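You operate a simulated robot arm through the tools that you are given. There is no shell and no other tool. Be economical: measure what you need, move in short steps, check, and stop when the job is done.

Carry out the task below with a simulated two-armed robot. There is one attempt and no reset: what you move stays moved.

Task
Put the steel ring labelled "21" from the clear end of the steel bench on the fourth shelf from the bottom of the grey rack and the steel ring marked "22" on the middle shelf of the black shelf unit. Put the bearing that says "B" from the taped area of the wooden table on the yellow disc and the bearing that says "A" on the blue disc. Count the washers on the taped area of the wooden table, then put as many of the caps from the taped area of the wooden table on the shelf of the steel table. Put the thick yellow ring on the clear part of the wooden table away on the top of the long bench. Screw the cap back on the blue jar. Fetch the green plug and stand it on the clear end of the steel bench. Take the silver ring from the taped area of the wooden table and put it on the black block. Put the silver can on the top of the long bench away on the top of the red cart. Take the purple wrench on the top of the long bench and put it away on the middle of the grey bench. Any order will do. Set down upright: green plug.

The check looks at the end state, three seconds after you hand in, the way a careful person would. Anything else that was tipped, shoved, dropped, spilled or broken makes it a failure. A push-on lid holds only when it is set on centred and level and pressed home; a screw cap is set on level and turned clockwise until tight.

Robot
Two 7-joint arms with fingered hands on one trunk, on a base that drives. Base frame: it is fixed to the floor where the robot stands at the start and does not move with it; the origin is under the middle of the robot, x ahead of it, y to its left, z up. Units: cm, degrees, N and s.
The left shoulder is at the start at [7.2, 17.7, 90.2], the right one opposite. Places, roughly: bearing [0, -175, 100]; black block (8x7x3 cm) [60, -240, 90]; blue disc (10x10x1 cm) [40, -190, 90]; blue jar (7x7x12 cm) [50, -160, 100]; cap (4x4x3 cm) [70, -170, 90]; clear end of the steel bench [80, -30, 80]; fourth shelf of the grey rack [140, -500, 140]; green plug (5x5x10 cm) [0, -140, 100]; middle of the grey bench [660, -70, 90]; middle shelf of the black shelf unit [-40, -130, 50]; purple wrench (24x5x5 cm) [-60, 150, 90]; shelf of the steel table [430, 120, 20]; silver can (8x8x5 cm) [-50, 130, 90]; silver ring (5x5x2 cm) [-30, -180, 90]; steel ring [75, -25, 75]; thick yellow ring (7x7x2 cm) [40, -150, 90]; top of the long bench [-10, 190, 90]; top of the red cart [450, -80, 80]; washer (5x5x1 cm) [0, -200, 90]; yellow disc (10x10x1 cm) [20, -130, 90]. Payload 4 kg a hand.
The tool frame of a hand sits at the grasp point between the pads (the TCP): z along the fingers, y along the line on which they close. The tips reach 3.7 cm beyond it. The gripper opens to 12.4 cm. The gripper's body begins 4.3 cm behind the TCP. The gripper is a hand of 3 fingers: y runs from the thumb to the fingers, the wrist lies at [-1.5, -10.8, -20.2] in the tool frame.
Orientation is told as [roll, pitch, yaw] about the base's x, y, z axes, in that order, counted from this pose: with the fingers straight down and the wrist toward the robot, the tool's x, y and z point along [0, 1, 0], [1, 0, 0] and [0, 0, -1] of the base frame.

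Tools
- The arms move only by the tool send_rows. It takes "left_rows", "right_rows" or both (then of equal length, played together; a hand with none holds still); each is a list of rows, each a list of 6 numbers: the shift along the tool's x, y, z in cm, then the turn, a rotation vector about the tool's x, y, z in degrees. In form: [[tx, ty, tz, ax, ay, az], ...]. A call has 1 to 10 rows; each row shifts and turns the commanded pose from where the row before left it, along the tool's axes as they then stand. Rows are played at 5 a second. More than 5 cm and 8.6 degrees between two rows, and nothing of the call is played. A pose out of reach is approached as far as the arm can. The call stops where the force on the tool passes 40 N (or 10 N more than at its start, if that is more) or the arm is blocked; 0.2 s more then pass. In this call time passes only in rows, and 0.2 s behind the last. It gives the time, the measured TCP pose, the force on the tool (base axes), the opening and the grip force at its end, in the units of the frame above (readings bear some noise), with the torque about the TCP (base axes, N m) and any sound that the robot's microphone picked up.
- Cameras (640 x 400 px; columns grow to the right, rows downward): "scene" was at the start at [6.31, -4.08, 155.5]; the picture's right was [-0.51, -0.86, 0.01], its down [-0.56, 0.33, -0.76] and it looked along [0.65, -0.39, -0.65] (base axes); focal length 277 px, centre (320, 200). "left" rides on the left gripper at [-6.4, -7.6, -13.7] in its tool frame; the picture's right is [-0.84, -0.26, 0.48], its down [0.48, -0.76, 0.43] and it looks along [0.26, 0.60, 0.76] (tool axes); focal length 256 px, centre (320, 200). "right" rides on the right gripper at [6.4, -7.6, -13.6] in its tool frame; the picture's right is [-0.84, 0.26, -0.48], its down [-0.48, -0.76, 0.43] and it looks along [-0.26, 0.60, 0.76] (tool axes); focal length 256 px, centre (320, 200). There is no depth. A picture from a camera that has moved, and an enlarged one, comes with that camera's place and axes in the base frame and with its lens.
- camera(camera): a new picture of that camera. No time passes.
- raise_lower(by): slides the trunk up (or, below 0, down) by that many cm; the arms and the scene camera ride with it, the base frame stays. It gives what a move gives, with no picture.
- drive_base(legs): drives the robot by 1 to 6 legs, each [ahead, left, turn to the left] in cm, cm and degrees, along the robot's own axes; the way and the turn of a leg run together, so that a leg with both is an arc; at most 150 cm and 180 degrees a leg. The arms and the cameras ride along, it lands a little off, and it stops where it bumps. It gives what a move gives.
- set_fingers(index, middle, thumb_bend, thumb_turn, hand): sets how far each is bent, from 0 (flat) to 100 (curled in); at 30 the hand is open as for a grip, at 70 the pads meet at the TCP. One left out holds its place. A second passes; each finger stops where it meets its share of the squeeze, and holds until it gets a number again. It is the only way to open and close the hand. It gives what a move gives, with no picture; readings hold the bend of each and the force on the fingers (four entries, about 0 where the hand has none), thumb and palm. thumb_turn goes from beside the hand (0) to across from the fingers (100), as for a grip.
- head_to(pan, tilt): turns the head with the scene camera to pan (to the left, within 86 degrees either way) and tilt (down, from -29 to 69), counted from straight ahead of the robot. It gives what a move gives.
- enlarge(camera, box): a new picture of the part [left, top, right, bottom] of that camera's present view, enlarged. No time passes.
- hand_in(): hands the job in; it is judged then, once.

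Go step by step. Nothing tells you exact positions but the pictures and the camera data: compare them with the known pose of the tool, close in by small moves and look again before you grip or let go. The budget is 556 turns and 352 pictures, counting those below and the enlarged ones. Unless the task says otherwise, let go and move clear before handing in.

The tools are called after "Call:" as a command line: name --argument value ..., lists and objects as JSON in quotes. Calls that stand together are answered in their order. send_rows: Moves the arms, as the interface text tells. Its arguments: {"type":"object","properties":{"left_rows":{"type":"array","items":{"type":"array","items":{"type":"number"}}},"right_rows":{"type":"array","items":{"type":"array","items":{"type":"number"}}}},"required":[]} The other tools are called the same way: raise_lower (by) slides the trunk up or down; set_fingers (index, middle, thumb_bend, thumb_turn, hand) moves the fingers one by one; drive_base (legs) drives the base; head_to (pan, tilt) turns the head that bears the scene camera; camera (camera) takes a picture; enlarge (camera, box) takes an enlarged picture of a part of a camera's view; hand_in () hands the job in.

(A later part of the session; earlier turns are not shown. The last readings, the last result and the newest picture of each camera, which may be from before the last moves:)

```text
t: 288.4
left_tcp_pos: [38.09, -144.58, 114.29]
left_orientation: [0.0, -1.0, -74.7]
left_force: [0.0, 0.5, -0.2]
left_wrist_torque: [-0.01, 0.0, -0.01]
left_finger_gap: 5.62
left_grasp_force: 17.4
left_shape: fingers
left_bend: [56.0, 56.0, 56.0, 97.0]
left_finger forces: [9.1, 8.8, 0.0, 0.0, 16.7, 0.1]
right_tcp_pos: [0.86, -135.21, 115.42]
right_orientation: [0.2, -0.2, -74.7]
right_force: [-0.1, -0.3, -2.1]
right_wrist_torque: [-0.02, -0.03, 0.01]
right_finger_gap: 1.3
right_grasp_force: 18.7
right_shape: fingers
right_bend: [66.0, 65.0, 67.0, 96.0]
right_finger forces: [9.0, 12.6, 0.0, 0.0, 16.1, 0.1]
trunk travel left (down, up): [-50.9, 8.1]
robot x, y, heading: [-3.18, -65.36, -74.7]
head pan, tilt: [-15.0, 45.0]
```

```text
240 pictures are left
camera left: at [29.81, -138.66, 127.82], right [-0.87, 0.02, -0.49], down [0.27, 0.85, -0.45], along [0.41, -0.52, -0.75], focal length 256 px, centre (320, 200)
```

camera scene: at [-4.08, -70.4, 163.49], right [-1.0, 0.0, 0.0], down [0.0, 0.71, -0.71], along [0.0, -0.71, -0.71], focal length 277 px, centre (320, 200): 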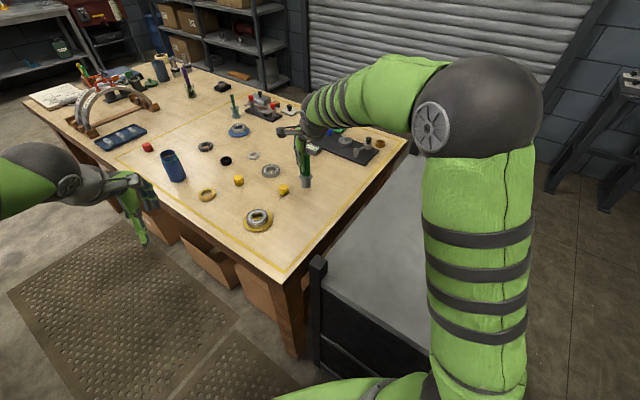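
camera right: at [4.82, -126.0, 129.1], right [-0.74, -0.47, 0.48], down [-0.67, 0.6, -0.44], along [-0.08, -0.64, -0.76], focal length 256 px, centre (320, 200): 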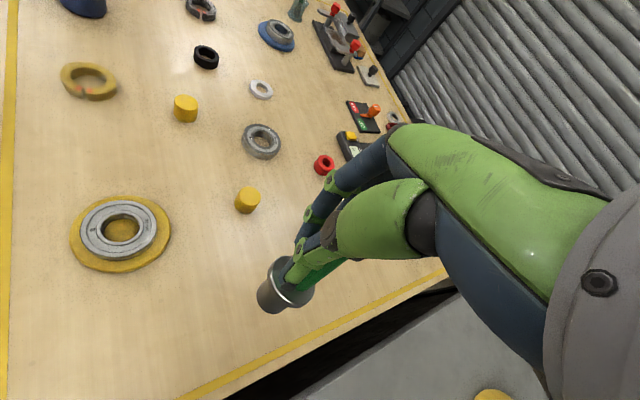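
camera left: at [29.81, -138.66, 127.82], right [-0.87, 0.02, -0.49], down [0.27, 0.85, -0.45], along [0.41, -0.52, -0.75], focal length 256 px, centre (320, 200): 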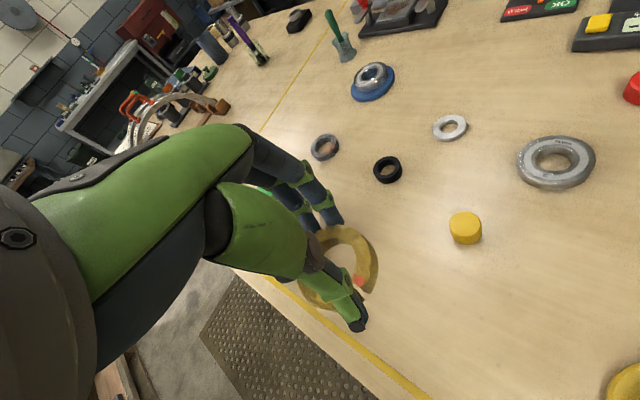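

Both the plug and yellow ring are held. Retract the arms, raise the trunk, and turn left to face the steel bench's clear end.

Call:
send_rows --left_rows '[[0, -4.5, 0, 0, 0, 0], [0, -4.5, 0, 0, 0, 0], [0, -4.5, 0, 0, 0, 0], [0, -4.5, 0, 0, 0, 0], [0, -4.5, 0, 0, 0, 0], [0, -4.5, 0, 0, 0, 0]]' --right_rows '[[0, -2, 0, 0, 0, 0], [0, -2, 0, 0, 0, 0], [0, -2, 0, 0, 0, 0], [0, -2, 0, 0, 0, 0], [0, -2, 0, 0, 0, 0], [0, 0, 0, 0, 0, 0]]'

Call:
raise_lower --by 8

Call:
drive_base --legs '[[0, 0, 100]]'

Call:
head_to --pan -10 --tilt 45

Call:
camera --camera "scene"

```text
t: 289.8
left_tcp_pos: [31.1, -118.3, 114.04]
left_orientation: [0.0, -1.0, -74.8]
left_force: [-0.3, -0.2, -0.3]
left_wrist_torque: [0.02, 0.03, 0.02]
left_finger_gap: 5.59
left_grasp_force: 17.2
left_shape: fingers
left_bend: [56.0, 56.0, 56.0, 97.0]
left_finger forces: [9.1, 8.9, 0.0, 0.0, 16.6, 0.0]
right_tcp_pos: [-1.94, -125.45, 115.46]
right_orientation: [0.2, -0.2, -74.6]
right_force: [-0.1, 0.0, -2.2]
right_wrist_torque: [-0.01, -0.01, 0.03]
right_finger_gap: 1.29
right_grasp_force: 18.5
right_shape: fingers
right_bend: [66.0, 66.0, 67.0, 96.0]
right_finger forces: [8.9, 12.5, 0.0, 0.0, 16.1, 0.0]
trunk travel left (down, up): [-50.9, 8.1]
robot x, y, heading: [-3.16, -65.36, -74.8]
head pan, tilt: [-15.0, 45.0]
```

```text
t: 290.9
left_tcp_pos: [31.14, -118.55, 121.93]
left_orientation: [0.0, -1.0, -74.8]
left_force: [-0.2, -0.5, -0.4]
left_wrist_torque: [0.0, -0.01, 0.01]
left_finger_gap: 5.58
left_grasp_force: 17.2
left_shape: fingers
left_bend: [56.0, 56.0, 56.0, 97.0]
left_finger forces: [9.2, 8.9, 0.1, 0.0, 16.6, 0.0]
right_tcp_pos: [-1.87, -125.48, 123.28]
right_orientation: [0.2, -0.2, -74.6]
right_force: [-0.6, 0.6, -2.3]
right_wrist_torque: [-0.02, 0.04, 0.01]
right_finger_gap: 1.31
right_grasp_force: 19.0
right_shape: fingers
right_bend: [66.0, 66.0, 67.0, 96.0]
right_finger forces: [8.8, 12.6, 0.0, 0.1, 16.0, 0.0]
trunk travel left (down, up): [-58.9, 0.1]
robot x, y, heading: [-3.26, -65.38, -74.7]
head pan, tilt: [-15.0, 45.0]
```

```text
t: 295.6
left_tcp_pos: [43.08, -22.13, 121.75]
left_orientation: [0.0, -1.1, 25.7]
left_force: [-0.4, 0.0, -0.4]
left_wrist_torque: [0.01, 0.0, -0.01]
left_finger_gap: 5.56
left_grasp_force: 17.2
left_shape: fingers
left_bend: [56.0, 56.0, 56.0, 97.0]
left_finger forces: [8.9, 8.8, 0.0, 0.0, 16.2, 0.0]
right_tcp_pos: [55.88, -53.24, 123.24]
right_orientation: [0.2, -0.2, 25.8]
right_force: [0.6, -0.9, -2.6]
right_wrist_torque: [0.02, -0.01, -0.02]
right_finger_gap: 1.22
right_grasp_force: 18.5
right_shape: fingers
right_bend: [66.0, 66.0, 67.0, 96.0]
right_finger forces: [9.0, 12.3, 0.0, 0.0, 15.0, 0.0]
trunk travel left (down, up): [-58.9, 0.1]
robot x, y, heading: [-3.36, -65.32, 25.6]
head pan, tilt: [-15.0, 45.0]
```

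```text
t: 296.2
left_tcp_pos: [43.04, -22.08, 121.53]
left_orientation: [0.0, -1.1, 25.6]
left_force: [0.0, -0.2, -0.9]
left_wrist_torque: [-0.02, 0.01, 0.0]
left_finger_gap: 5.55
left_grasp_force: 16.7
left_shape: fingers
left_bend: [56.0, 56.0, 56.0, 97.0]
left_finger forces: [9.2, 8.8, 0.0, 0.0, 16.5, 0.1]
right_tcp_pos: [55.83, -53.25, 123.01]
right_orientation: [0.2, -0.3, 25.8]
right_force: [0.6, 0.2, -2.6]
right_wrist_torque: [0.02, -0.02, 0.01]
right_finger_gap: 1.21
right_grasp_force: 18.8
right_shape: fingers
right_bend: [66.0, 66.0, 67.0, 96.0]
right_finger forces: [9.1, 12.7, 0.0, 0.0, 15.3, 0.2]
trunk travel left (down, up): [-58.9, 0.1]
robot x, y, heading: [-3.11, -64.91, 25.2]
head pan, tilt: [-10.0, 45.0]
```

```text
239 pictures are left
camera scene: at [1.89, -64.28, 171.49], right [0.27, -0.96, 0.0], down [-0.68, -0.19, -0.71], along [0.68, 0.19, -0.71], focal length 277 px, centre (320, 200)
```

scene: 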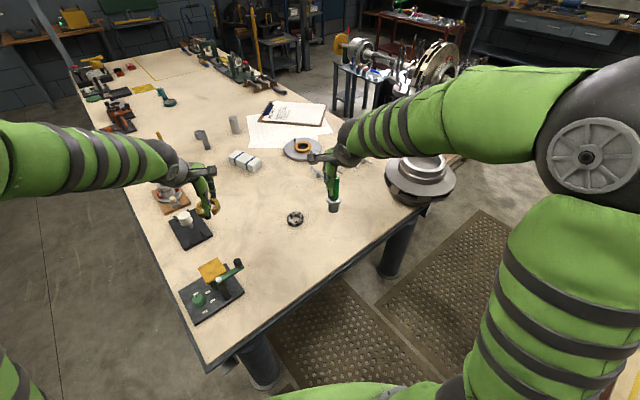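

The left hand hovers over the clamp fixture, so I won't lower the trunk; I move only the right hand over a free spot (69,-47) and descend.

Call:
send_rows --right_rows '[[0, 3.6, 3, 0, 0, 0], [0, 3.6, 3, 0, 0, 0], [0, 3.6, 3, 0, 0, 0], [0, 3.6, 3, 0, 0, 0], [0, 0, 4.5, 0, 0, 0], [0, 0, 4.5, 0, 0, 0], [0, 0, 4.5, 0, 0, 0]]'

Call:
camera --camera "right"

Call:
enlarge --camera "scene" --box '[240, 140, 440, 280]'

```text
t: 297.8
left_tcp_pos: [43.16, -22.11, 121.49]
left_orientation: [0.0, -0.8, 25.8]
left_force: [0.2, -0.6, -0.6]
left_wrist_torque: [0.02, -0.03, 0.01]
left_finger_gap: 5.54
left_grasp_force: 17.2
left_shape: fingers
left_bend: [56.0, 56.0, 56.0, 97.0]
left_finger forces: [9.1, 8.8, 0.0, 0.0, 16.3, 0.0]
right_tcp_pos: [68.82, -46.91, 97.53]
right_orientation: [0.2, -0.2, 25.8]
right_force: [0.3, -0.2, -3.5]
right_wrist_torque: [0.01, 0.01, -0.02]
right_finger_gap: 1.19
right_grasp_force: 17.5
right_shape: fingers
right_bend: [66.0, 66.0, 67.0, 96.0]
right_finger forces: [8.4, 12.4, 0.0, 0.1, 15.1, 0.0]
trunk travel left (down, up): [-58.9, 0.1]
robot x, y, heading: [-3.16, -65.21, 25.2]
head pan, tilt: [-10.0, 45.0]
```

```text
238 pictures are left
camera right: at [59.28, -44.53, 111.14], right [0.59, -0.65, 0.48], down [-0.47, -0.76, -0.44], along [0.65, 0.03, -0.76], focal length 256 px, centre (320, 200)
```

right: 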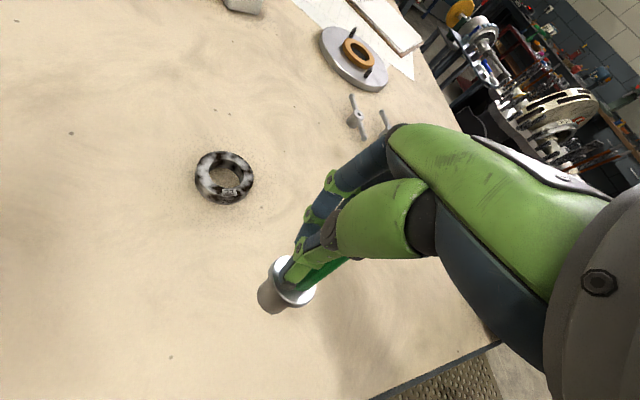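

```text
2.86 times, centred on (340, 210) of scene
camera zoom: at [1.95, -64.23, 171.5], right [0.27, -0.96, 0.0], down [-0.68, -0.19, -0.71], along [0.68, 0.19, -0.71], focal length 793 px, centre (263, 171)
```

zoom: 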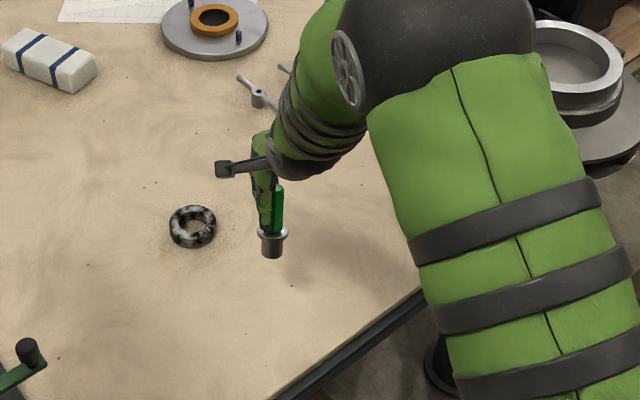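

Vertical and clear. Lower to the surface.

Call:
send_rows --right_rows '[[0, 0, 3, 0, 0, 0], [0, 0, 3, 0, 0, 0], [0, 0, 1.2, 0, 0, 0], [0, 0, 0.5, 0, 0, 0], [0, 0, 0.4, 0, 0, 0], [0, 0, 0.3, 0, 0, 0]]'

```text
t: 299.2
left_tcp_pos: [43.05, -22.07, 121.55]
left_orientation: [0.0, -1.0, 25.7]
left_force: [0.6, 1.0, -0.3]
left_wrist_torque: [0.03, 0.02, 0.01]
left_finger_gap: 5.52
left_grasp_force: 16.7
left_shape: fingers
left_bend: [56.0, 56.0, 56.0, 97.0]
left_finger forces: [9.1, 8.8, 0.1, 0.0, 16.3, 0.0]
right_tcp_pos: [68.81, -46.73, 89.15]
right_orientation: [0.2, -0.2, 25.9]
right_force: [0.5, 0.7, -1.7]
right_wrist_torque: [0.0, -0.03, 0.04]
right_finger_gap: 1.16
right_grasp_force: 17.6
right_shape: fingers
right_bend: [66.0, 66.0, 67.0, 96.0]
right_finger forces: [8.2, 12.3, 0.0, 0.0, 15.2, 0.0]
trunk travel left (down, up): [-58.9, 0.1]
robot x, y, heading: [-3.19, -65.22, 25.6]
head pan, tilt: [-10.0, 45.0]
```

Call:
send_rows --right_rows '[[0, 0, 0.3, 0, 0, 0], [0, 0, 0.3, 0, 0, 0], [0, 0, 0.3, 0, 0, 0]]'

Call:
camera --camera "right"

```text
t: 300.0
left_tcp_pos: [43.02, -22.02, 121.46]
left_orientation: [-0.1, -0.9, 25.6]
left_force: [0.9, -0.1, -1.3]
left_wrist_torque: [-0.02, 0.01, 0.02]
left_finger_gap: 5.52
left_grasp_force: 16.9
left_shape: fingers
left_bend: [56.0, 56.0, 56.0, 97.0]
left_finger forces: [9.1, 8.8, 0.1, 0.0, 16.3, 0.0]
right_tcp_pos: [68.65, -47.12, 87.85]
right_orientation: [0.1, 0.3, 25.8]
right_force: [0.1, -0.6, 0.5]
right_wrist_torque: [0.0, 0.03, 0.0]
right_finger_gap: 0.0
right_grasp_force: 0.0
right_shape: fingers
right_bend: [71.0, 71.0, 72.0, 96.0]
right_finger forces: [0.0, 0.1, 0.0, 0.0, 0.0, 0.1]
trunk travel left (down, up): [-58.9, 0.1]
robot x, y, heading: [-3.16, -65.6, 25.4]
head pan, tilt: [-10.0, 45.0]
```

```text
236 pictures are left
camera right: at [59.14, -44.56, 101.54], right [0.6, -0.64, 0.48], down [-0.48, -0.77, -0.43], along [0.64, 0.03, -0.76], focal length 256 px, centre (320, 200)
```

right: 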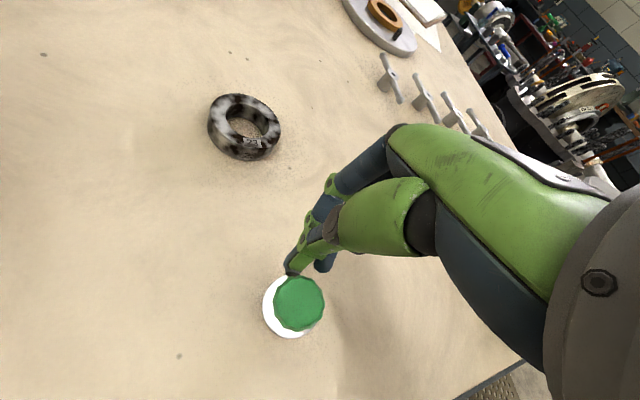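

The plug slipped in the fingers; I check its state from the scene camera.

Call:
enlarge --camera "scene" --box '[290, 170, 370, 230]'

Call:
enlarge --camera "right" --box '[240, 220, 360, 360]'

```text
6.67 times, centred on (330, 200) of scene
camera zoom: at [1.96, -64.26, 171.45], right [0.27, -0.96, 0.0], down [-0.68, -0.19, -0.71], along [0.68, 0.19, -0.71], focal length 1850 px, centre (253, 200)
```

zoom: 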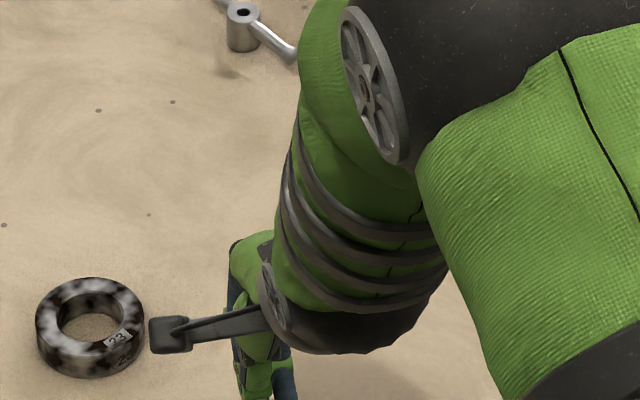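

```text
2.86 times, centred on (300, 290) of right
camera zoom: at [59.14, -44.56, 101.54], right [0.6, -0.64, 0.48], down [-0.48, -0.77, -0.43], along [0.64, 0.03, -0.76], focal length 731 px, centre (377, -57)
```

zoom: 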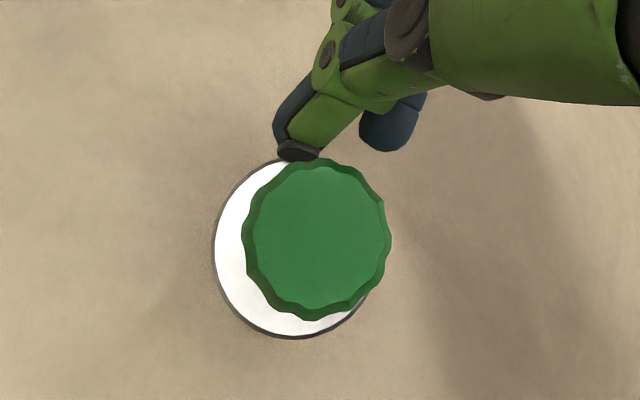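

The plug appears leaning slightly next to the fingertips. I raise the fingers a hair and look again.

Call:
send_rows --right_rows '[[0, 0, -0.2, 0, 0, 0]]'

Call:
camera --camera "right"

```text
t: 300.4
left_tcp_pos: [42.95, -22.13, 121.58]
left_orientation: [0.0, -1.1, 25.7]
left_force: [0.5, -0.2, 0.0]
left_wrist_torque: [0.02, 0.01, -0.02]
left_finger_gap: 5.55
left_grasp_force: 17.2
left_shape: fingers
left_bend: [56.0, 56.0, 56.0, 97.0]
left_finger forces: [9.1, 8.8, 0.1, 0.0, 16.3, 0.1]
right_tcp_pos: [68.71, -46.99, 88.34]
right_orientation: [0.1, -0.2, 25.8]
right_force: [0.8, -0.7, -0.5]
right_wrist_torque: [0.02, -0.01, 0.01]
right_finger_gap: 0.0
right_grasp_force: 0.2
right_shape: fingers
right_bend: [71.0, 71.0, 72.0, 96.0]
right_finger forces: [0.0, 0.1, 0.0, 0.0, 0.1, 0.0]
trunk travel left (down, up): [-58.9, 0.1]
robot x, y, heading: [-3.06, -65.31, 25.2]
head pan, tilt: [-10.0, 45.0]
```

```text
233 pictures are left
camera right: at [59.22, -44.44, 102.02], right [0.6, -0.64, 0.48], down [-0.47, -0.76, -0.44], along [0.65, 0.03, -0.76], focal length 256 px, centre (320, 200)
```

right: 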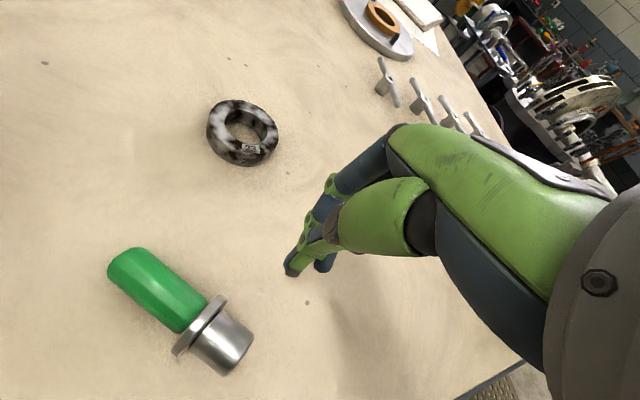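

The plug tipped onto its side. I'll raise and open the hand, locate it, re-grip it across its handle, then rotate it upright.

Call:
send_rows --right_rows '[[0, 0, -4, 0, 0, 0], [0, 0, -4.5, 0, 0, 0], [0, 0, -4.5, 0, 0, 0], [0, -4, -3, 0, 0, 0]]'

Call:
set_fingers --hand "right" --index 36 --middle 36 --thumb_bend 36

Call:
camera --camera "right"

Call:
camera --camera "scene"

```text
t: 301.4
left_tcp_pos: [42.81, -22.18, 121.54]
left_orientation: [0.0, -1.1, 25.7]
left_force: [-0.9, -0.1, 0.2]
left_wrist_torque: [0.03, -0.05, -0.02]
left_finger_gap: 5.58
left_grasp_force: 17.5
left_shape: fingers
left_bend: [56.0, 56.0, 56.0, 97.0]
left_finger forces: [9.0, 8.9, 0.0, 0.0, 16.1, 0.0]
right_tcp_pos: [64.92, -48.81, 104.4]
right_orientation: [0.2, -0.2, 25.8]
right_force: [-0.6, -0.7, -0.6]
right_wrist_torque: [0.0, 0.0, -0.01]
right_finger_gap: 0.0
right_grasp_force: 0.0
right_shape: fingers
right_bend: [71.0, 71.0, 72.0, 96.0]
right_finger forces: [0.0, 0.0, 0.0, 0.0, 0.0, 0.0]
trunk travel left (down, up): [-58.9, 0.1]
robot x, y, heading: [-3.12, -65.27, 25.5]
head pan, tilt: [-10.0, 45.0]
```

```text
t: 302.4
left_tcp_pos: [43.05, -21.85, 121.63]
left_orientation: [0.0, -1.0, 25.6]
left_force: [-0.2, 0.0, -0.1]
left_wrist_torque: [0.02, -0.04, 0.01]
left_finger_gap: 5.54
left_grasp_force: 17.1
left_shape: fingers
left_bend: [56.0, 56.0, 56.0, 97.0]
left_finger forces: [9.1, 8.8, 0.0, 0.1, 16.2, 0.0]
right_tcp_pos: [65.16, -48.76, 104.39]
right_orientation: [0.2, -0.2, 25.8]
right_force: [0.5, 0.3, 0.1]
right_wrist_torque: [-0.03, 0.0, 0.02]
right_finger_gap: 10.52
right_grasp_force: 0.1
right_shape: fingers
right_bend: [36.0, 36.0, 36.0, 97.0]
right_finger forces: [0.0, 0.1, 0.0, 0.0, 0.0, 0.0]
trunk travel left (down, up): [-58.9, 0.1]
robot x, y, heading: [-3.09, -65.04, 25.3]
head pan, tilt: [-10.0, 45.0]
```

```text
232 pictures are left
camera right: at [55.53, -46.29, 118.04], right [0.59, -0.64, 0.48], down [-0.47, -0.76, -0.44], along [0.65, 0.03, -0.76], focal length 256 px, centre (320, 200)
```

right: 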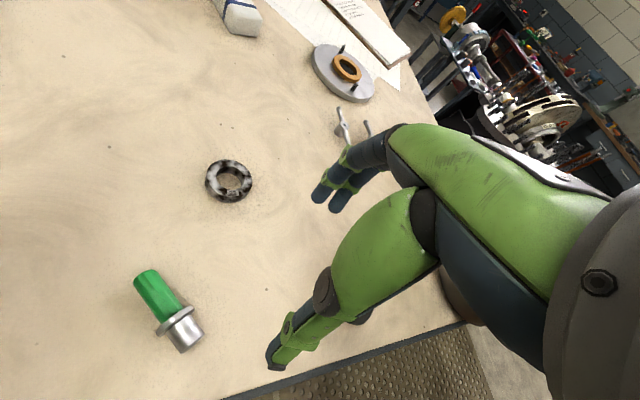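

```text
231 pictures are left
camera scene: at [1.88, -64.27, 171.49], right [0.27, -0.96, 0.0], down [-0.68, -0.19, -0.71], along [0.68, 0.19, -0.71], focal length 277 px, centre (320, 200)
```

scene: 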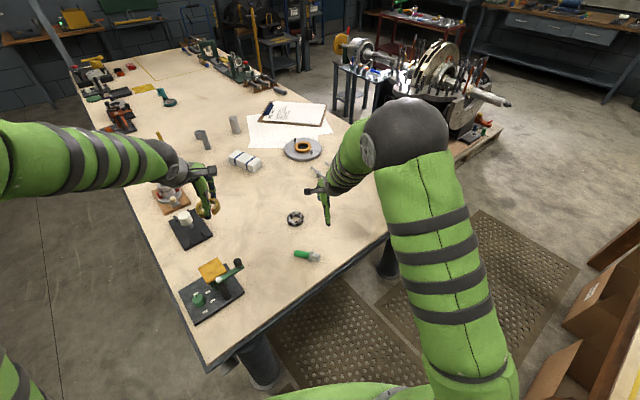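

The plug lies along the y-direction with its handle centre near (58.4,-42). I position the right hand above it with the closing axis across the handle.

Call:
send_rows --right_rows '[[4.5, -1.6, 0, 0, 0, 0], [4.4, -1.7, 0, 0, 0, 0], [0, 0, 1, 0, 0, 6.5], [0, 0, 1, 0, 0, 6.5], [0, 0, 1, 0, 0, 6.5], [0, 0, 1, 0, 0, 6.3]]'

Call:
set_fingers --hand "right" --index 47 --middle 47 --thumb_bend 47

Call:
camera --camera "right"

```text
t: 303.8
left_tcp_pos: [42.95, -21.95, 121.56]
left_orientation: [-0.1, -1.0, 25.6]
left_force: [-0.5, 0.1, 0.3]
left_wrist_torque: [-0.01, -0.01, 0.01]
left_finger_gap: 5.55
left_grasp_force: 16.8
left_shape: fingers
left_bend: [56.0, 56.0, 56.0, 97.0]
left_finger forces: [9.1, 8.8, 0.1, 0.0, 16.2, 0.0]
right_tcp_pos: [58.31, -41.99, 100.52]
right_orientation: [0.3, -0.1, -0.1]
right_force: [-0.4, 0.3, -0.1]
right_wrist_torque: [-0.01, -0.02, -0.04]
right_finger_gap: 10.51
right_grasp_force: 0.1
right_shape: fingers
right_bend: [36.0, 36.0, 36.0, 98.0]
right_finger forces: [0.0, 0.0, 0.1, 0.1, 0.2, 0.1]
trunk travel left (down, up): [-58.9, 0.1]
robot x, y, heading: [-2.95, -64.98, 25.3]
head pan, tilt: [-10.0, 45.0]
```

```text
t: 304.8
left_tcp_pos: [42.93, -22.07, 121.53]
left_orientation: [0.0, -1.0, 25.7]
left_force: [-0.4, 0.1, 0.2]
left_wrist_torque: [0.01, 0.01, 0.01]
left_finger_gap: 5.55
left_grasp_force: 16.6
left_shape: fingers
left_bend: [56.0, 56.0, 56.0, 97.0]
left_finger forces: [9.0, 8.7, 0.0, 0.1, 16.2, 0.0]
right_tcp_pos: [58.33, -42.01, 100.44]
right_orientation: [0.1, -0.1, 0.0]
right_force: [0.6, -0.8, -0.8]
right_wrist_torque: [-0.02, 0.0, 0.02]
right_finger_gap: 7.19
right_grasp_force: 0.1
right_shape: fingers
right_bend: [47.0, 47.0, 47.0, 98.0]
right_finger forces: [0.1, 0.0, 0.0, 0.0, 0.0, 0.0]
trunk travel left (down, up): [-58.9, 0.1]
robot x, y, heading: [-2.78, -65.19, 25.5]
head pan, tilt: [-10.0, 45.0]
```

```text
230 pictures are left
camera right: at [50.78, -35.65, 114.12], right [0.26, -0.84, 0.48], down [-0.76, -0.48, -0.44], along [0.6, -0.25, -0.76], focal length 256 px, centre (320, 200)
```

right: 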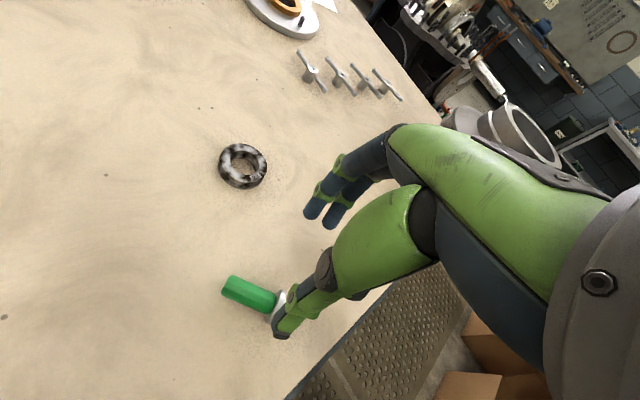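

Axis is at ~95°, mid-handle at (58.2,-42.3). Adjust yaw +5° and descend.

Call:
send_rows --right_rows '[[-0.2, 0, 4, 0, 0, -5], [0, 0, 4, 0, 0, 0], [0, 0, 4, 0, 0, 0], [0, 0, 2.5, 0, 0, 0], [0, 0, 1, 0, 0, 0]]'

Call:
camera --camera "right"

```text
t: 306.0
left_tcp_pos: [43.17, -22.08, 121.57]
left_orientation: [0.1, -1.0, 25.7]
left_force: [0.0, -0.7, 0.4]
left_wrist_torque: [-0.01, -0.02, -0.02]
left_finger_gap: 5.53
left_grasp_force: 16.7
left_shape: fingers
left_bend: [56.0, 56.0, 56.0, 97.0]
left_finger forces: [9.0, 8.8, 0.1, 0.0, 16.3, 0.0]
right_tcp_pos: [58.33, -42.15, 84.97]
right_orientation: [0.4, 0.0, 5.0]
right_force: [0.3, 0.1, -0.5]
right_wrist_torque: [-0.01, 0.0, 0.01]
right_finger_gap: 7.18
right_grasp_force: 0.2
right_shape: fingers
right_bend: [47.0, 47.0, 47.0, 98.0]
right_finger forces: [0.0, 0.0, 0.0, 0.0, 0.1, 0.1]
trunk travel left (down, up): [-58.9, 0.1]
robot x, y, heading: [-3.27, -65.29, 25.2]
head pan, tilt: [-10.0, 45.0]
```

```text
229 pictures are left
camera right: at [50.23, -36.5, 98.58], right [0.33, -0.81, 0.48], down [-0.71, -0.55, -0.44], along [0.62, -0.2, -0.76], focal length 256 px, centre (320, 200)
```

right: 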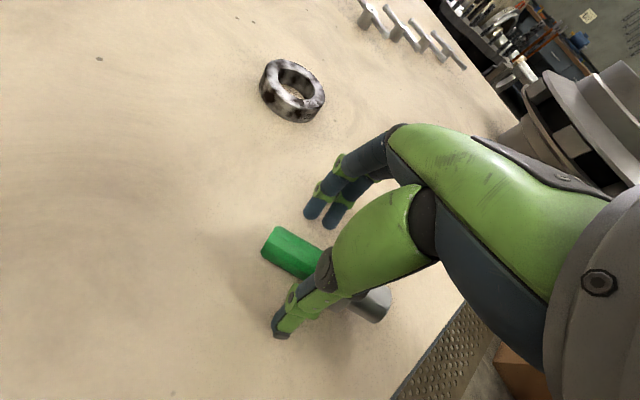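

Call:
send_rows --right_rows '[[0, 0, 0.3, 0, 0, 0]]'

Call:
set_fingers --hand "right" --index 78 --middle 78 --thumb_bend 78

Call:
send_rows --right_rows '[[0, 0, -1, 0, 0, 0], [0, 0, -2, 0, 0, 0], [0, 0, -4, 0, 0, 0], [0, 0, -4, 0, 0, 0], [0, 0, -4, 0, 0, 0], [0, 0, -4, 0, 0, 0]]'

Call:
camera --camera "right"

```text
t: 306.4
left_tcp_pos: [42.98, -22.18, 121.62]
left_orientation: [0.0, -1.0, 25.6]
left_force: [-0.1, -0.3, 0.0]
left_wrist_torque: [0.02, -0.01, 0.02]
left_finger_gap: 5.57
left_grasp_force: 17.1
left_shape: fingers
left_bend: [56.0, 56.0, 56.0, 97.0]
left_finger forces: [9.0, 8.8, 0.0, 0.1, 16.1, 0.1]
right_tcp_pos: [58.3, -42.08, 84.56]
right_orientation: [0.2, -0.1, 5.0]
right_force: [-0.2, 0.8, -0.5]
right_wrist_torque: [0.02, 0.04, -0.02]
right_finger_gap: 7.17
right_grasp_force: 0.0
right_shape: fingers
right_bend: [47.0, 47.0, 47.0, 98.0]
right_finger forces: [0.1, 0.0, 0.0, 0.0, 0.1, 0.1]
trunk travel left (down, up): [-58.9, 0.1]
robot x, y, heading: [-3.27, -65.36, 25.4]
head pan, tilt: [-10.0, 45.0]
```

```text
t: 307.4
left_tcp_pos: [43.12, -22.04, 121.55]
left_orientation: [-0.1, -1.0, 25.7]
left_force: [-0.4, 0.0, -0.2]
left_wrist_torque: [0.02, 0.0, -0.02]
left_finger_gap: 5.55
left_grasp_force: 17.1
left_shape: fingers
left_bend: [56.0, 56.0, 56.0, 97.0]
left_finger forces: [9.0, 8.8, 0.0, 0.0, 16.2, 0.1]
right_tcp_pos: [58.39, -42.18, 84.73]
right_orientation: [0.3, -0.1, 4.9]
right_force: [-1.5, -0.6, -0.5]
right_wrist_torque: [0.01, 0.0, 0.03]
right_finger_gap: 2.3
right_grasp_force: 22.7
right_shape: fingers
right_bend: [63.0, 66.0, 65.0, 96.0]
right_finger forces: [12.6, 9.8, 0.1, 0.0, 22.1, 0.2]
trunk travel left (down, up): [-58.9, 0.1]
robot x, y, heading: [-3.13, -65.35, 25.5]
head pan, tilt: [-10.0, 45.0]
```

```text
t: 308.8
left_tcp_pos: [42.94, -22.04, 121.6]
left_orientation: [-0.1, -0.9, 25.7]
left_force: [-0.4, -0.3, -0.5]
left_wrist_torque: [-0.01, 0.01, 0.03]
left_finger_gap: 5.51
left_grasp_force: 17.4
left_shape: fingers
left_bend: [56.0, 56.0, 56.0, 97.0]
left_finger forces: [9.0, 8.9, 0.0, 0.0, 16.2, 0.1]
right_tcp_pos: [58.32, -42.29, 103.57]
right_orientation: [0.2, -0.1, 4.9]
right_force: [-0.3, 0.0, -2.4]
right_wrist_torque: [0.03, -0.05, 0.02]
right_finger_gap: 2.31
right_grasp_force: 21.7
right_shape: fingers
right_bend: [63.0, 66.0, 65.0, 96.0]
right_finger forces: [12.8, 9.4, 0.1, 0.0, 21.2, 0.0]
trunk travel left (down, up): [-58.9, 0.1]
robot x, y, heading: [-3.27, -65.39, 25.6]
head pan, tilt: [-10.0, 45.0]
```

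```text
228 pictures are left
camera right: at [50.21, -36.59, 117.25], right [0.33, -0.81, 0.48], down [-0.71, -0.55, -0.44], along [0.62, -0.2, -0.76], focal length 256 px, centre (320, 200)
```

right: 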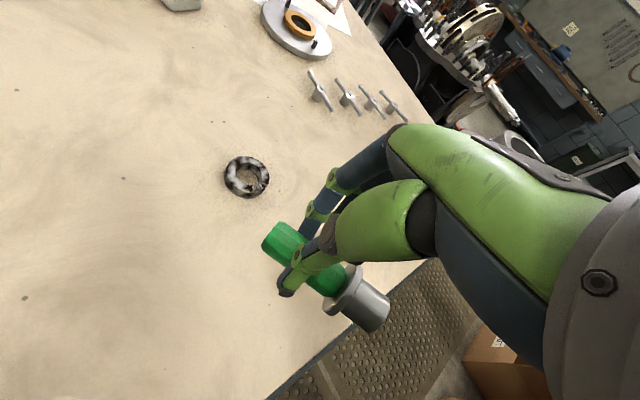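

Plug is held across the handle. Yaw the hand 45° clockwise, then roll it 90° about the closing axis so the foot points down.

Call:
send_rows --right_rows '[[0, 0, -1, 0, 0, 7.5], [0, 0, -1, 0, 0, 7.5], [0, 0, -1, 0, 0, 7.5], [0, 0, 0, 0, 0, 7.5], [0, 0, 0, 0, 0, 7.5], [0, 0, 0, 0, 0, 7.5]]'

Call:
send_rows --right_rows '[[0, 0, 0, 0, 8.2, 0], [0, 0, 0, 0, 8.2, 0], [0, 0, 0, 0, 8.2, 0], [0, 0, 0, 0, 8.2, 0], [0, 0, 0, 0, 8.2, 0], [0, 0, 0, 0, 8.2, 0]]'

Call:
camera --camera "scene"

```text
t: 310.2
left_tcp_pos: [43.15, -21.99, 121.49]
left_orientation: [0.1, -1.1, 25.7]
left_force: [0.6, -0.2, -0.8]
left_wrist_torque: [-0.02, 0.01, -0.02]
left_finger_gap: 5.52
left_grasp_force: 17.3
left_shape: fingers
left_bend: [56.0, 56.0, 56.0, 97.0]
left_finger forces: [9.0, 8.8, 0.0, 0.0, 16.1, 0.1]
right_tcp_pos: [58.29, -42.15, 106.67]
right_orientation: [0.3, 0.1, -40.3]
right_force: [0.7, 0.0, -1.9]
right_wrist_torque: [0.05, -0.02, 0.0]
right_finger_gap: 2.3
right_grasp_force: 21.3
right_shape: fingers
right_bend: [63.0, 66.0, 65.0, 96.0]
right_finger forces: [12.7, 9.3, 0.1, 0.0, 21.0, 0.0]
trunk travel left (down, up): [-58.9, 0.1]
robot x, y, heading: [-3.47, -65.18, 25.4]
head pan, tilt: [-10.0, 45.0]
```

```text
t: 311.6
left_tcp_pos: [43.09, -22.01, 121.49]
left_orientation: [0.0, -1.0, 25.7]
left_force: [-0.2, -0.6, 0.2]
left_wrist_torque: [0.02, 0.01, -0.01]
left_finger_gap: 5.54
left_grasp_force: 17.1
left_shape: fingers
left_bend: [56.0, 56.0, 56.0, 97.0]
left_finger forces: [8.9, 8.8, 0.0, 0.0, 16.2, 0.0]
right_tcp_pos: [58.4, -42.26, 106.49]
right_orientation: [49.5, 0.1, -40.1]
right_force: [-0.3, 0.4, -2.6]
right_wrist_torque: [-0.06, -0.02, -0.03]
right_finger_gap: 2.31
right_grasp_force: 21.4
right_shape: fingers
right_bend: [63.0, 66.0, 65.0, 96.0]
right_finger forces: [12.5, 9.5, 0.0, 0.1, 21.0, 0.0]
trunk travel left (down, up): [-58.9, 0.1]
robot x, y, heading: [-3.42, -65.17, 25.4]
head pan, tilt: [-10.0, 45.0]
```

```text
227 pictures are left
camera scene: at [1.92, -64.3, 171.49], right [0.27, -0.96, 0.0], down [-0.68, -0.19, -0.71], along [0.68, 0.19, -0.71], focal length 277 px, centre (320, 200)
```

scene: 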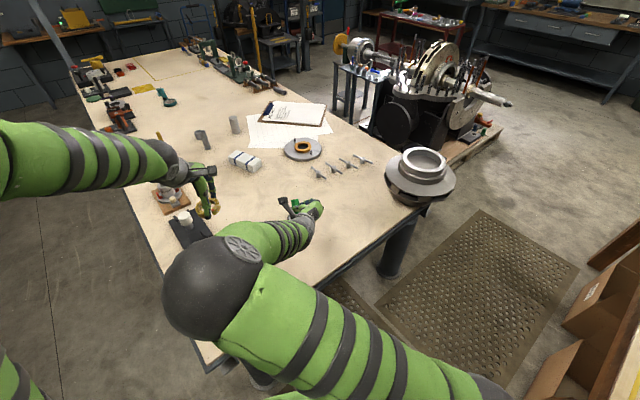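

The elbow swings up and left but stays high. Finish the roll.

Call:
send_rows --right_rows '[[0, 0, 0, 0, 8.2, 0], [0, 0, 0, 0, 8.2, 0], [0, 0, 0, 0, 8.2, 0], [0, 0, 0, 0, 8.2, 0], [0, 0, 0, 0, 7.7, 0]]'

Call:
camera --camera "scene"

Call:
camera --camera "right"

```text
t: 312.8
left_tcp_pos: [43.06, -22.11, 121.64]
left_orientation: [-0.1, -0.9, 25.8]
left_force: [0.0, 0.6, -0.4]
left_wrist_torque: [0.0, -0.01, 0.0]
left_finger_gap: 5.57
left_grasp_force: 17.0
left_shape: fingers
left_bend: [56.0, 56.0, 56.0, 97.0]
left_finger forces: [9.1, 8.8, 0.1, 0.0, 16.1, 0.1]
right_tcp_pos: [58.45, -42.13, 106.69]
right_orientation: [90.0, 0.2, -40.0]
right_force: [0.3, 0.0, -2.5]
right_wrist_torque: [-0.07, 0.03, -0.02]
right_finger_gap: 2.31
right_grasp_force: 21.6
right_shape: fingers
right_bend: [63.0, 66.0, 65.0, 96.0]
right_finger forces: [12.0, 10.0, 0.0, 0.0, 21.1, 0.0]
trunk travel left (down, up): [-58.9, 0.1]
robot x, y, heading: [-2.91, -64.95, 25.8]
head pan, tilt: [-10.0, 45.0]
```

```text
226 pictures are left
camera scene: at [1.93, -64.25, 171.49], right [0.27, -0.96, 0.0], down [-0.68, -0.19, -0.71], along [0.68, 0.19, -0.71], focal length 277 px, centre (320, 200)
```

scene: 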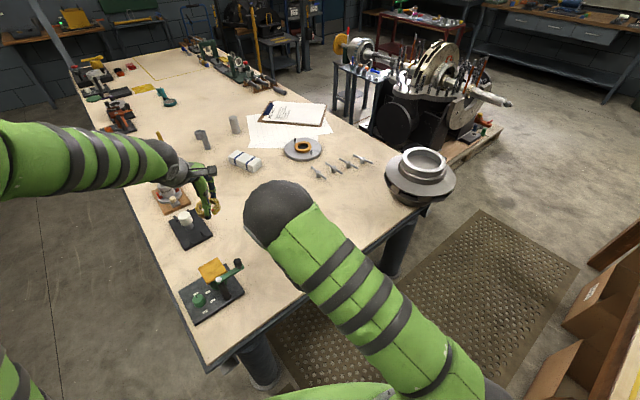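

```text
225 pictures are left
camera right: at [43.86, -47.77, 113.02], right [-0.12, -0.53, -0.84], down [-0.3, 0.82, -0.48], along [0.95, 0.2, -0.26], focal length 256 px, centre (320, 200)
```

right: 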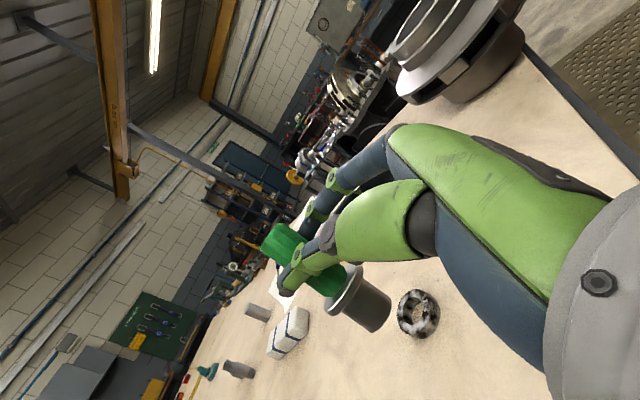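

The hand is horizontal with the foot down but the plug is skewed ≈12° in the grip; rotate −12.7° about the finger axis and shift to the free spot.

Call:
send_rows --right_rows '[[0, 4, 0, 0, 0, 0], [0, 4, -0.4, 0, 0, 0], [0, 2.6, -0.4, 0, 0, 0], [0, 0, 0, 0, 0, -6.3], [0, 0, 0, 0, 0, -6.3]]'

Call:
camera --camera "right"

Call:
camera --camera "left"

Call:
camera --camera "scene"

```text
t: 314.0
left_tcp_pos: [43.09, -22.05, 121.53]
left_orientation: [0.0, -1.0, 25.8]
left_force: [0.1, -0.8, 0.0]
left_wrist_torque: [0.03, 0.04, 0.04]
left_finger_gap: 5.54
left_grasp_force: 16.4
left_shape: fingers
left_bend: [56.0, 56.0, 56.0, 97.0]
left_finger forces: [9.0, 8.8, 0.0, 0.0, 16.1, 0.0]
right_tcp_pos: [66.06, -49.78, 106.66]
right_orientation: [89.9, -12.5, -40.0]
right_force: [0.0, -0.2, -2.1]
right_wrist_torque: [-0.03, 0.06, -0.02]
right_finger_gap: 2.31
right_grasp_force: 21.5
right_shape: fingers
right_bend: [63.0, 66.0, 65.0, 96.0]
right_finger forces: [11.9, 9.9, 0.0, 0.0, 21.4, 0.0]
trunk travel left (down, up): [-58.9, 0.1]
robot x, y, heading: [-3.39, -65.44, 25.7]
head pan, tilt: [-10.0, 45.0]
```

```text
224 pictures are left
camera right: at [50.54, -54.47, 111.18], right [0.02, -0.65, -0.76], down [-0.21, 0.74, -0.64], along [0.98, 0.17, -0.12], focal length 256 px, centre (320, 200)
```

right: 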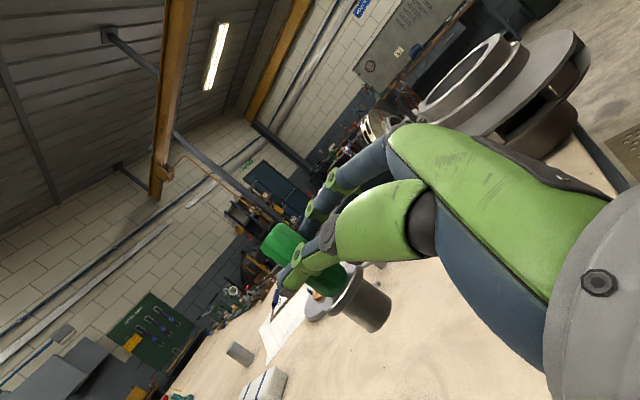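

```text
223 pictures are left
camera left: at [38.72, -31.22, 134.98], right [0.14, -0.86, -0.49], down [-0.89, 0.11, -0.45], along [0.44, 0.49, -0.75], focal length 256 px, centre (320, 200)
```

left: 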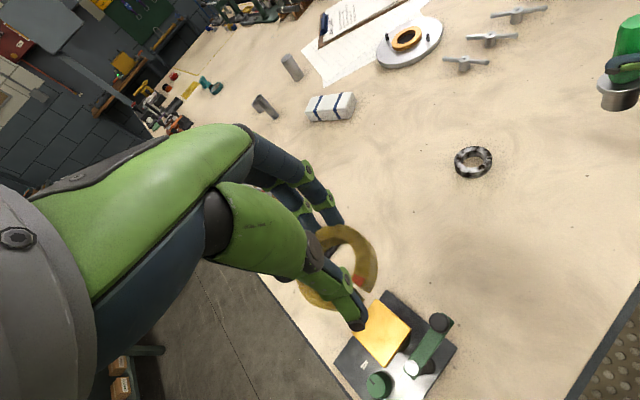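

```text
222 pictures are left
camera scene: at [1.93, -64.31, 171.49], right [0.27, -0.96, 0.0], down [-0.68, -0.19, -0.71], along [0.68, 0.19, -0.71], focal length 277 px, centre (320, 200)
```

scene: 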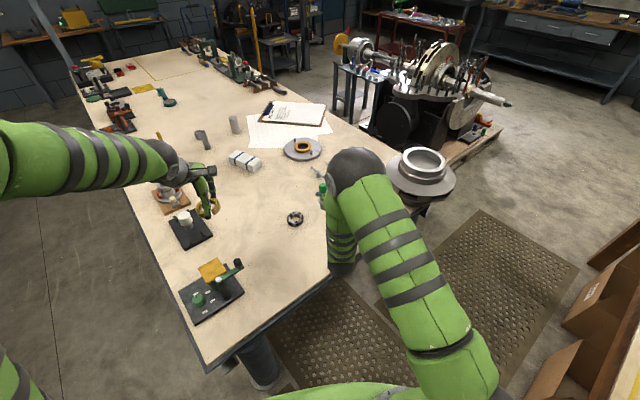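

Call:
enlarge --camera "left" --box '[560, 0, 640, 130]'

Call:
enlarge --camera "scene" --box '[290, 160, 360, 230]'

```text
3.08 times, centred on (600, 65) of left
camera zoom: at [38.72, -31.22, 134.98], right [0.14, -0.86, -0.49], down [-0.89, 0.11, -0.45], along [0.44, 0.49, -0.75], focal length 788 px, centre (-542, 615)
```

zoom: 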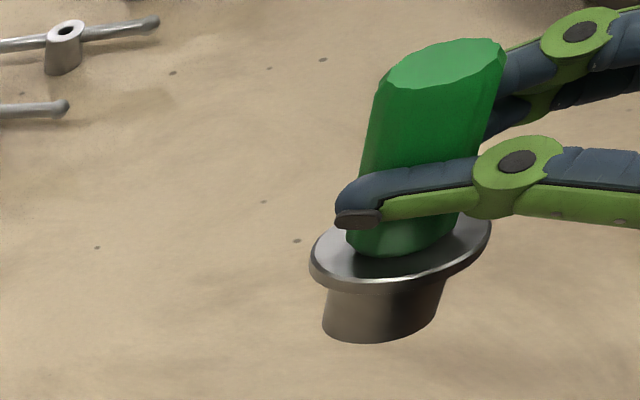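

```text
5.71 times, centred on (325, 195) of scene
camera zoom: at [1.93, -64.31, 171.49], right [0.27, -0.96, 0.0], down [-0.68, -0.19, -0.71], along [0.68, 0.19, -0.71], focal length 1585 px, centre (291, 229)
```

zoom: 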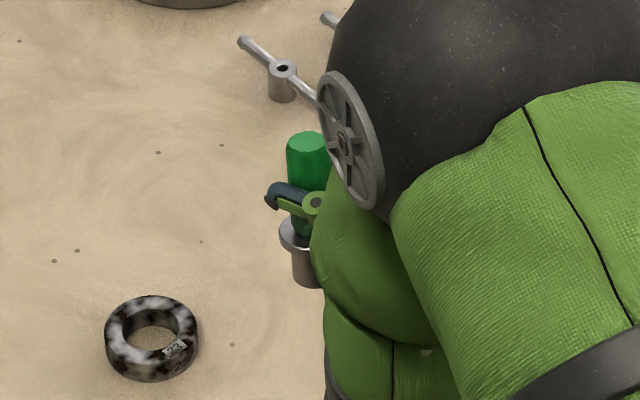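

The plug hangs within ~8° of vertical. I move back 4 cm (so the palm stays beyond the bench edge), then lower it straight down.

Call:
send_rows --right_rows '[[0, 0, -4, 0, 0, 0], [-4.4, -0.98, 0, 0, 0, 0], [-4.4, -0.98, 0, 0, 0, 0], [-4.4, -0.98, 0, 0, 0, 0], [-2.9, -0.65, 0, 0, 0, 0]]'

Call:
enlarge --camera "left" --box '[520, 0, 640, 160]'

Call:
camera --camera "right"

```text
t: 315.2
left_tcp_pos: [43.08, -22.13, 121.54]
left_orientation: [0.0, -0.9, 25.8]
left_force: [-0.2, -0.2, 0.1]
left_wrist_torque: [0.05, 0.01, -0.02]
left_finger_gap: 5.53
left_grasp_force: 17.3
left_shape: fingers
left_bend: [56.0, 56.0, 56.0, 97.0]
left_finger forces: [8.9, 8.8, 0.1, 0.0, 16.1, 0.0]
right_tcp_pos: [63.45, -52.56, 90.21]
right_orientation: [90.0, -12.5, -40.1]
right_force: [0.2, 0.3, -1.8]
right_wrist_torque: [-0.04, 0.03, 0.0]
right_finger_gap: 2.27
right_grasp_force: 21.8
right_shape: fingers
right_bend: [63.0, 66.0, 65.0, 95.0]
right_finger forces: [11.6, 9.8, 0.0, 0.1, 21.3, 0.1]
trunk travel left (down, up): [-58.9, 0.1]
robot x, y, heading: [-3.09, -65.06, 26.0]
head pan, tilt: [-10.0, 45.0]
```

```text
2.50 times, centred on (580, 80) of left
camera zoom: at [38.69, -31.21, 135.0], right [0.14, -0.86, -0.49], down [-0.89, 0.11, -0.45], along [0.44, 0.49, -0.75], focal length 640 px, centre (-330, 500)
```

zoom: 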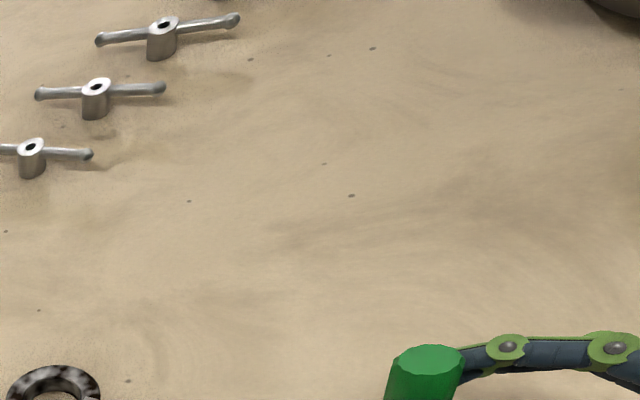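

```text
218 pictures are left
camera right: at [47.95, -57.37, 94.68], right [0.02, -0.65, -0.76], down [-0.21, 0.74, -0.64], along [0.98, 0.17, -0.12], focal length 256 px, centre (320, 200)
```

right: 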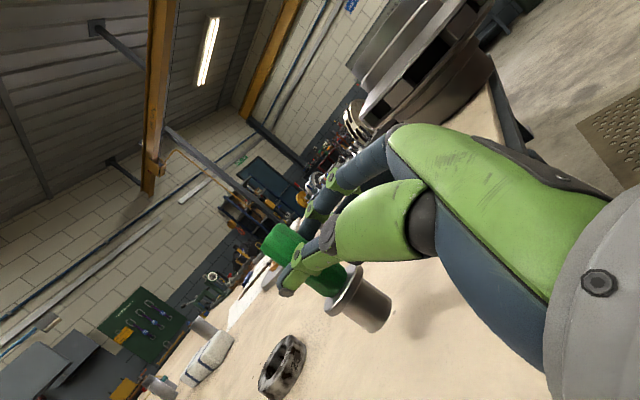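

Lower in small steps to contact.

Call:
send_rows --right_rows '[[-0.98, -0.22, 0, 0, 0, 0], [-0.68, -0.15, 0, 0, 0, 0], [-0.49, -0.11, 0, 0, 0, 0], [-0.4, -0.09, 0, 0, 0, 0]]'

Call:
enlarge --camera "left" --box '[560, 80, 640, 220]'

```text
t: 316.2
left_tcp_pos: [43.1, -22.09, 121.56]
left_orientation: [0.0, -1.0, 25.7]
left_force: [-0.9, -1.1, -0.1]
left_wrist_torque: [-0.01, -0.02, 0.02]
left_finger_gap: 5.53
left_grasp_force: 16.7
left_shape: fingers
left_bend: [56.0, 56.0, 56.0, 97.0]
left_finger forces: [8.9, 8.8, 0.0, 0.0, 16.0, 0.1]
right_tcp_pos: [63.35, -52.67, 87.6]
right_orientation: [89.9, -12.5, -40.0]
right_force: [-0.9, 0.0, -1.8]
right_wrist_torque: [-0.02, 0.06, 0.03]
right_finger_gap: 2.31
right_grasp_force: 21.6
right_shape: fingers
right_bend: [63.0, 66.0, 65.0, 95.0]
right_finger forces: [11.7, 9.9, 0.0, 0.0, 21.3, 0.0]
trunk travel left (down, up): [-58.9, 0.1]
robot x, y, heading: [-3.31, -65.23, 25.6]
head pan, tilt: [-10.0, 45.0]
```

```text
2.86 times, centred on (600, 150) of left
camera zoom: at [38.67, -31.19, 134.99], right [0.14, -0.86, -0.49], down [-0.89, 0.11, -0.45], along [0.44, 0.49, -0.75], focal length 731 px, centre (-480, 343)
```

zoom: 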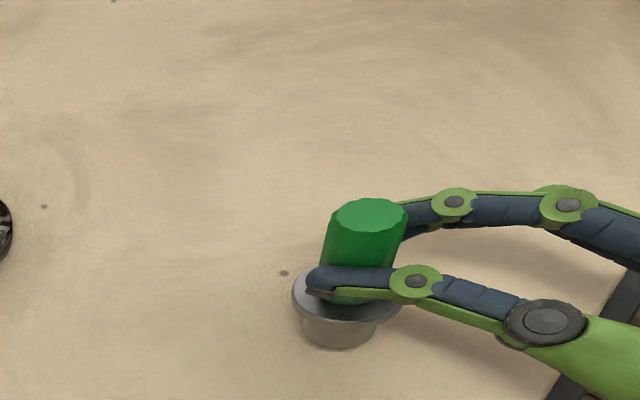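

Good view from the left camera. A few more small steps down.

Call:
send_rows --right_rows '[[-0.3, -0.07, 0, 0, 0, 0], [-0.3, -0.07, 0, 0, 0, 0], [-0.3, -0.07, 0, 0, 0, 0]]'

Call:
enlarge --camera "left" --box '[560, 80, 640, 220]'

```text
t: 317.0
left_tcp_pos: [43.11, -22.1, 121.55]
left_orientation: [0.0, -1.0, 25.6]
left_force: [0.1, 0.3, -0.9]
left_wrist_torque: [-0.02, 0.0, -0.03]
left_finger_gap: 5.57
left_grasp_force: 16.7
left_shape: fingers
left_bend: [56.0, 56.0, 56.0, 97.0]
left_finger forces: [9.0, 8.8, 0.1, 0.0, 16.1, 0.0]
right_tcp_pos: [63.45, -52.65, 86.49]
right_orientation: [89.9, -12.5, -39.9]
right_force: [-0.5, -0.3, -2.3]
right_wrist_torque: [-0.02, 0.02, -0.02]
right_finger_gap: 2.3
right_grasp_force: 21.8
right_shape: fingers
right_bend: [63.0, 66.0, 65.0, 95.0]
right_finger forces: [11.7, 9.8, 0.0, 0.0, 21.2, 0.0]
trunk travel left (down, up): [-58.9, 0.1]
robot x, y, heading: [-2.79, -65.66, 25.4]
head pan, tilt: [-10.0, 45.0]
```

```text
2.86 times, centred on (600, 150) of left
camera zoom: at [38.68, -31.2, 134.99], right [0.14, -0.86, -0.49], down [-0.89, 0.11, -0.45], along [0.44, 0.49, -0.75], focal length 731 px, centre (-480, 343)
```

zoom: 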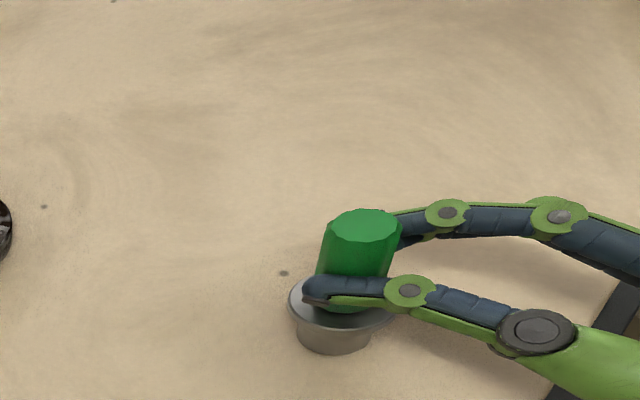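

Call:
send_rows --right_rows '[[-0.3, -0.07, 0, 0, 0, 0], [-0.3, -0.07, 0, 0, 0, 0]]'

Call:
enlarge --camera "left" --box '[560, 80, 640, 220]'

```text
t: 317.6
left_tcp_pos: [42.91, -22.16, 121.59]
left_orientation: [-0.1, -1.0, 25.7]
left_force: [0.5, 0.6, -0.9]
left_wrist_torque: [-0.01, 0.0, 0.01]
left_finger_gap: 5.52
left_grasp_force: 16.7
left_shape: fingers
left_bend: [56.0, 56.0, 56.0, 97.0]
left_finger forces: [9.1, 8.7, 0.0, 0.1, 16.1, 0.0]
right_tcp_pos: [63.42, -52.81, 86.13]
right_orientation: [90.3, -12.6, -40.1]
right_force: [1.2, -1.6, 13.6]
right_wrist_torque: [0.26, -0.35, -0.04]
right_finger_gap: 2.26
right_grasp_force: 20.9
right_shape: fingers
right_bend: [63.0, 65.0, 65.0, 94.0]
right_finger forces: [11.3, 9.9, 0.0, 0.0, 20.8, 0.1]
trunk travel left (down, up): [-58.9, 0.1]
robot x, y, heading: [-3.19, -65.85, 25.6]
head pan, tilt: [-10.0, 45.0]
```

```text
2.86 times, centred on (600, 150) of left
camera zoom: at [38.57, -31.23, 135.07], right [0.14, -0.86, -0.49], down [-0.89, 0.11, -0.45], along [0.44, 0.49, -0.75], focal length 731 px, centre (-480, 343)
```

zoom: 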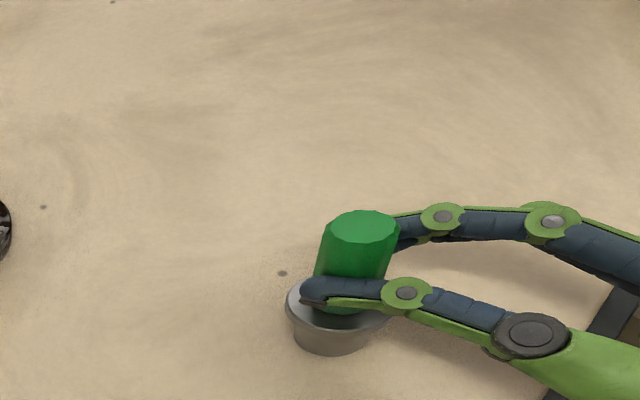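

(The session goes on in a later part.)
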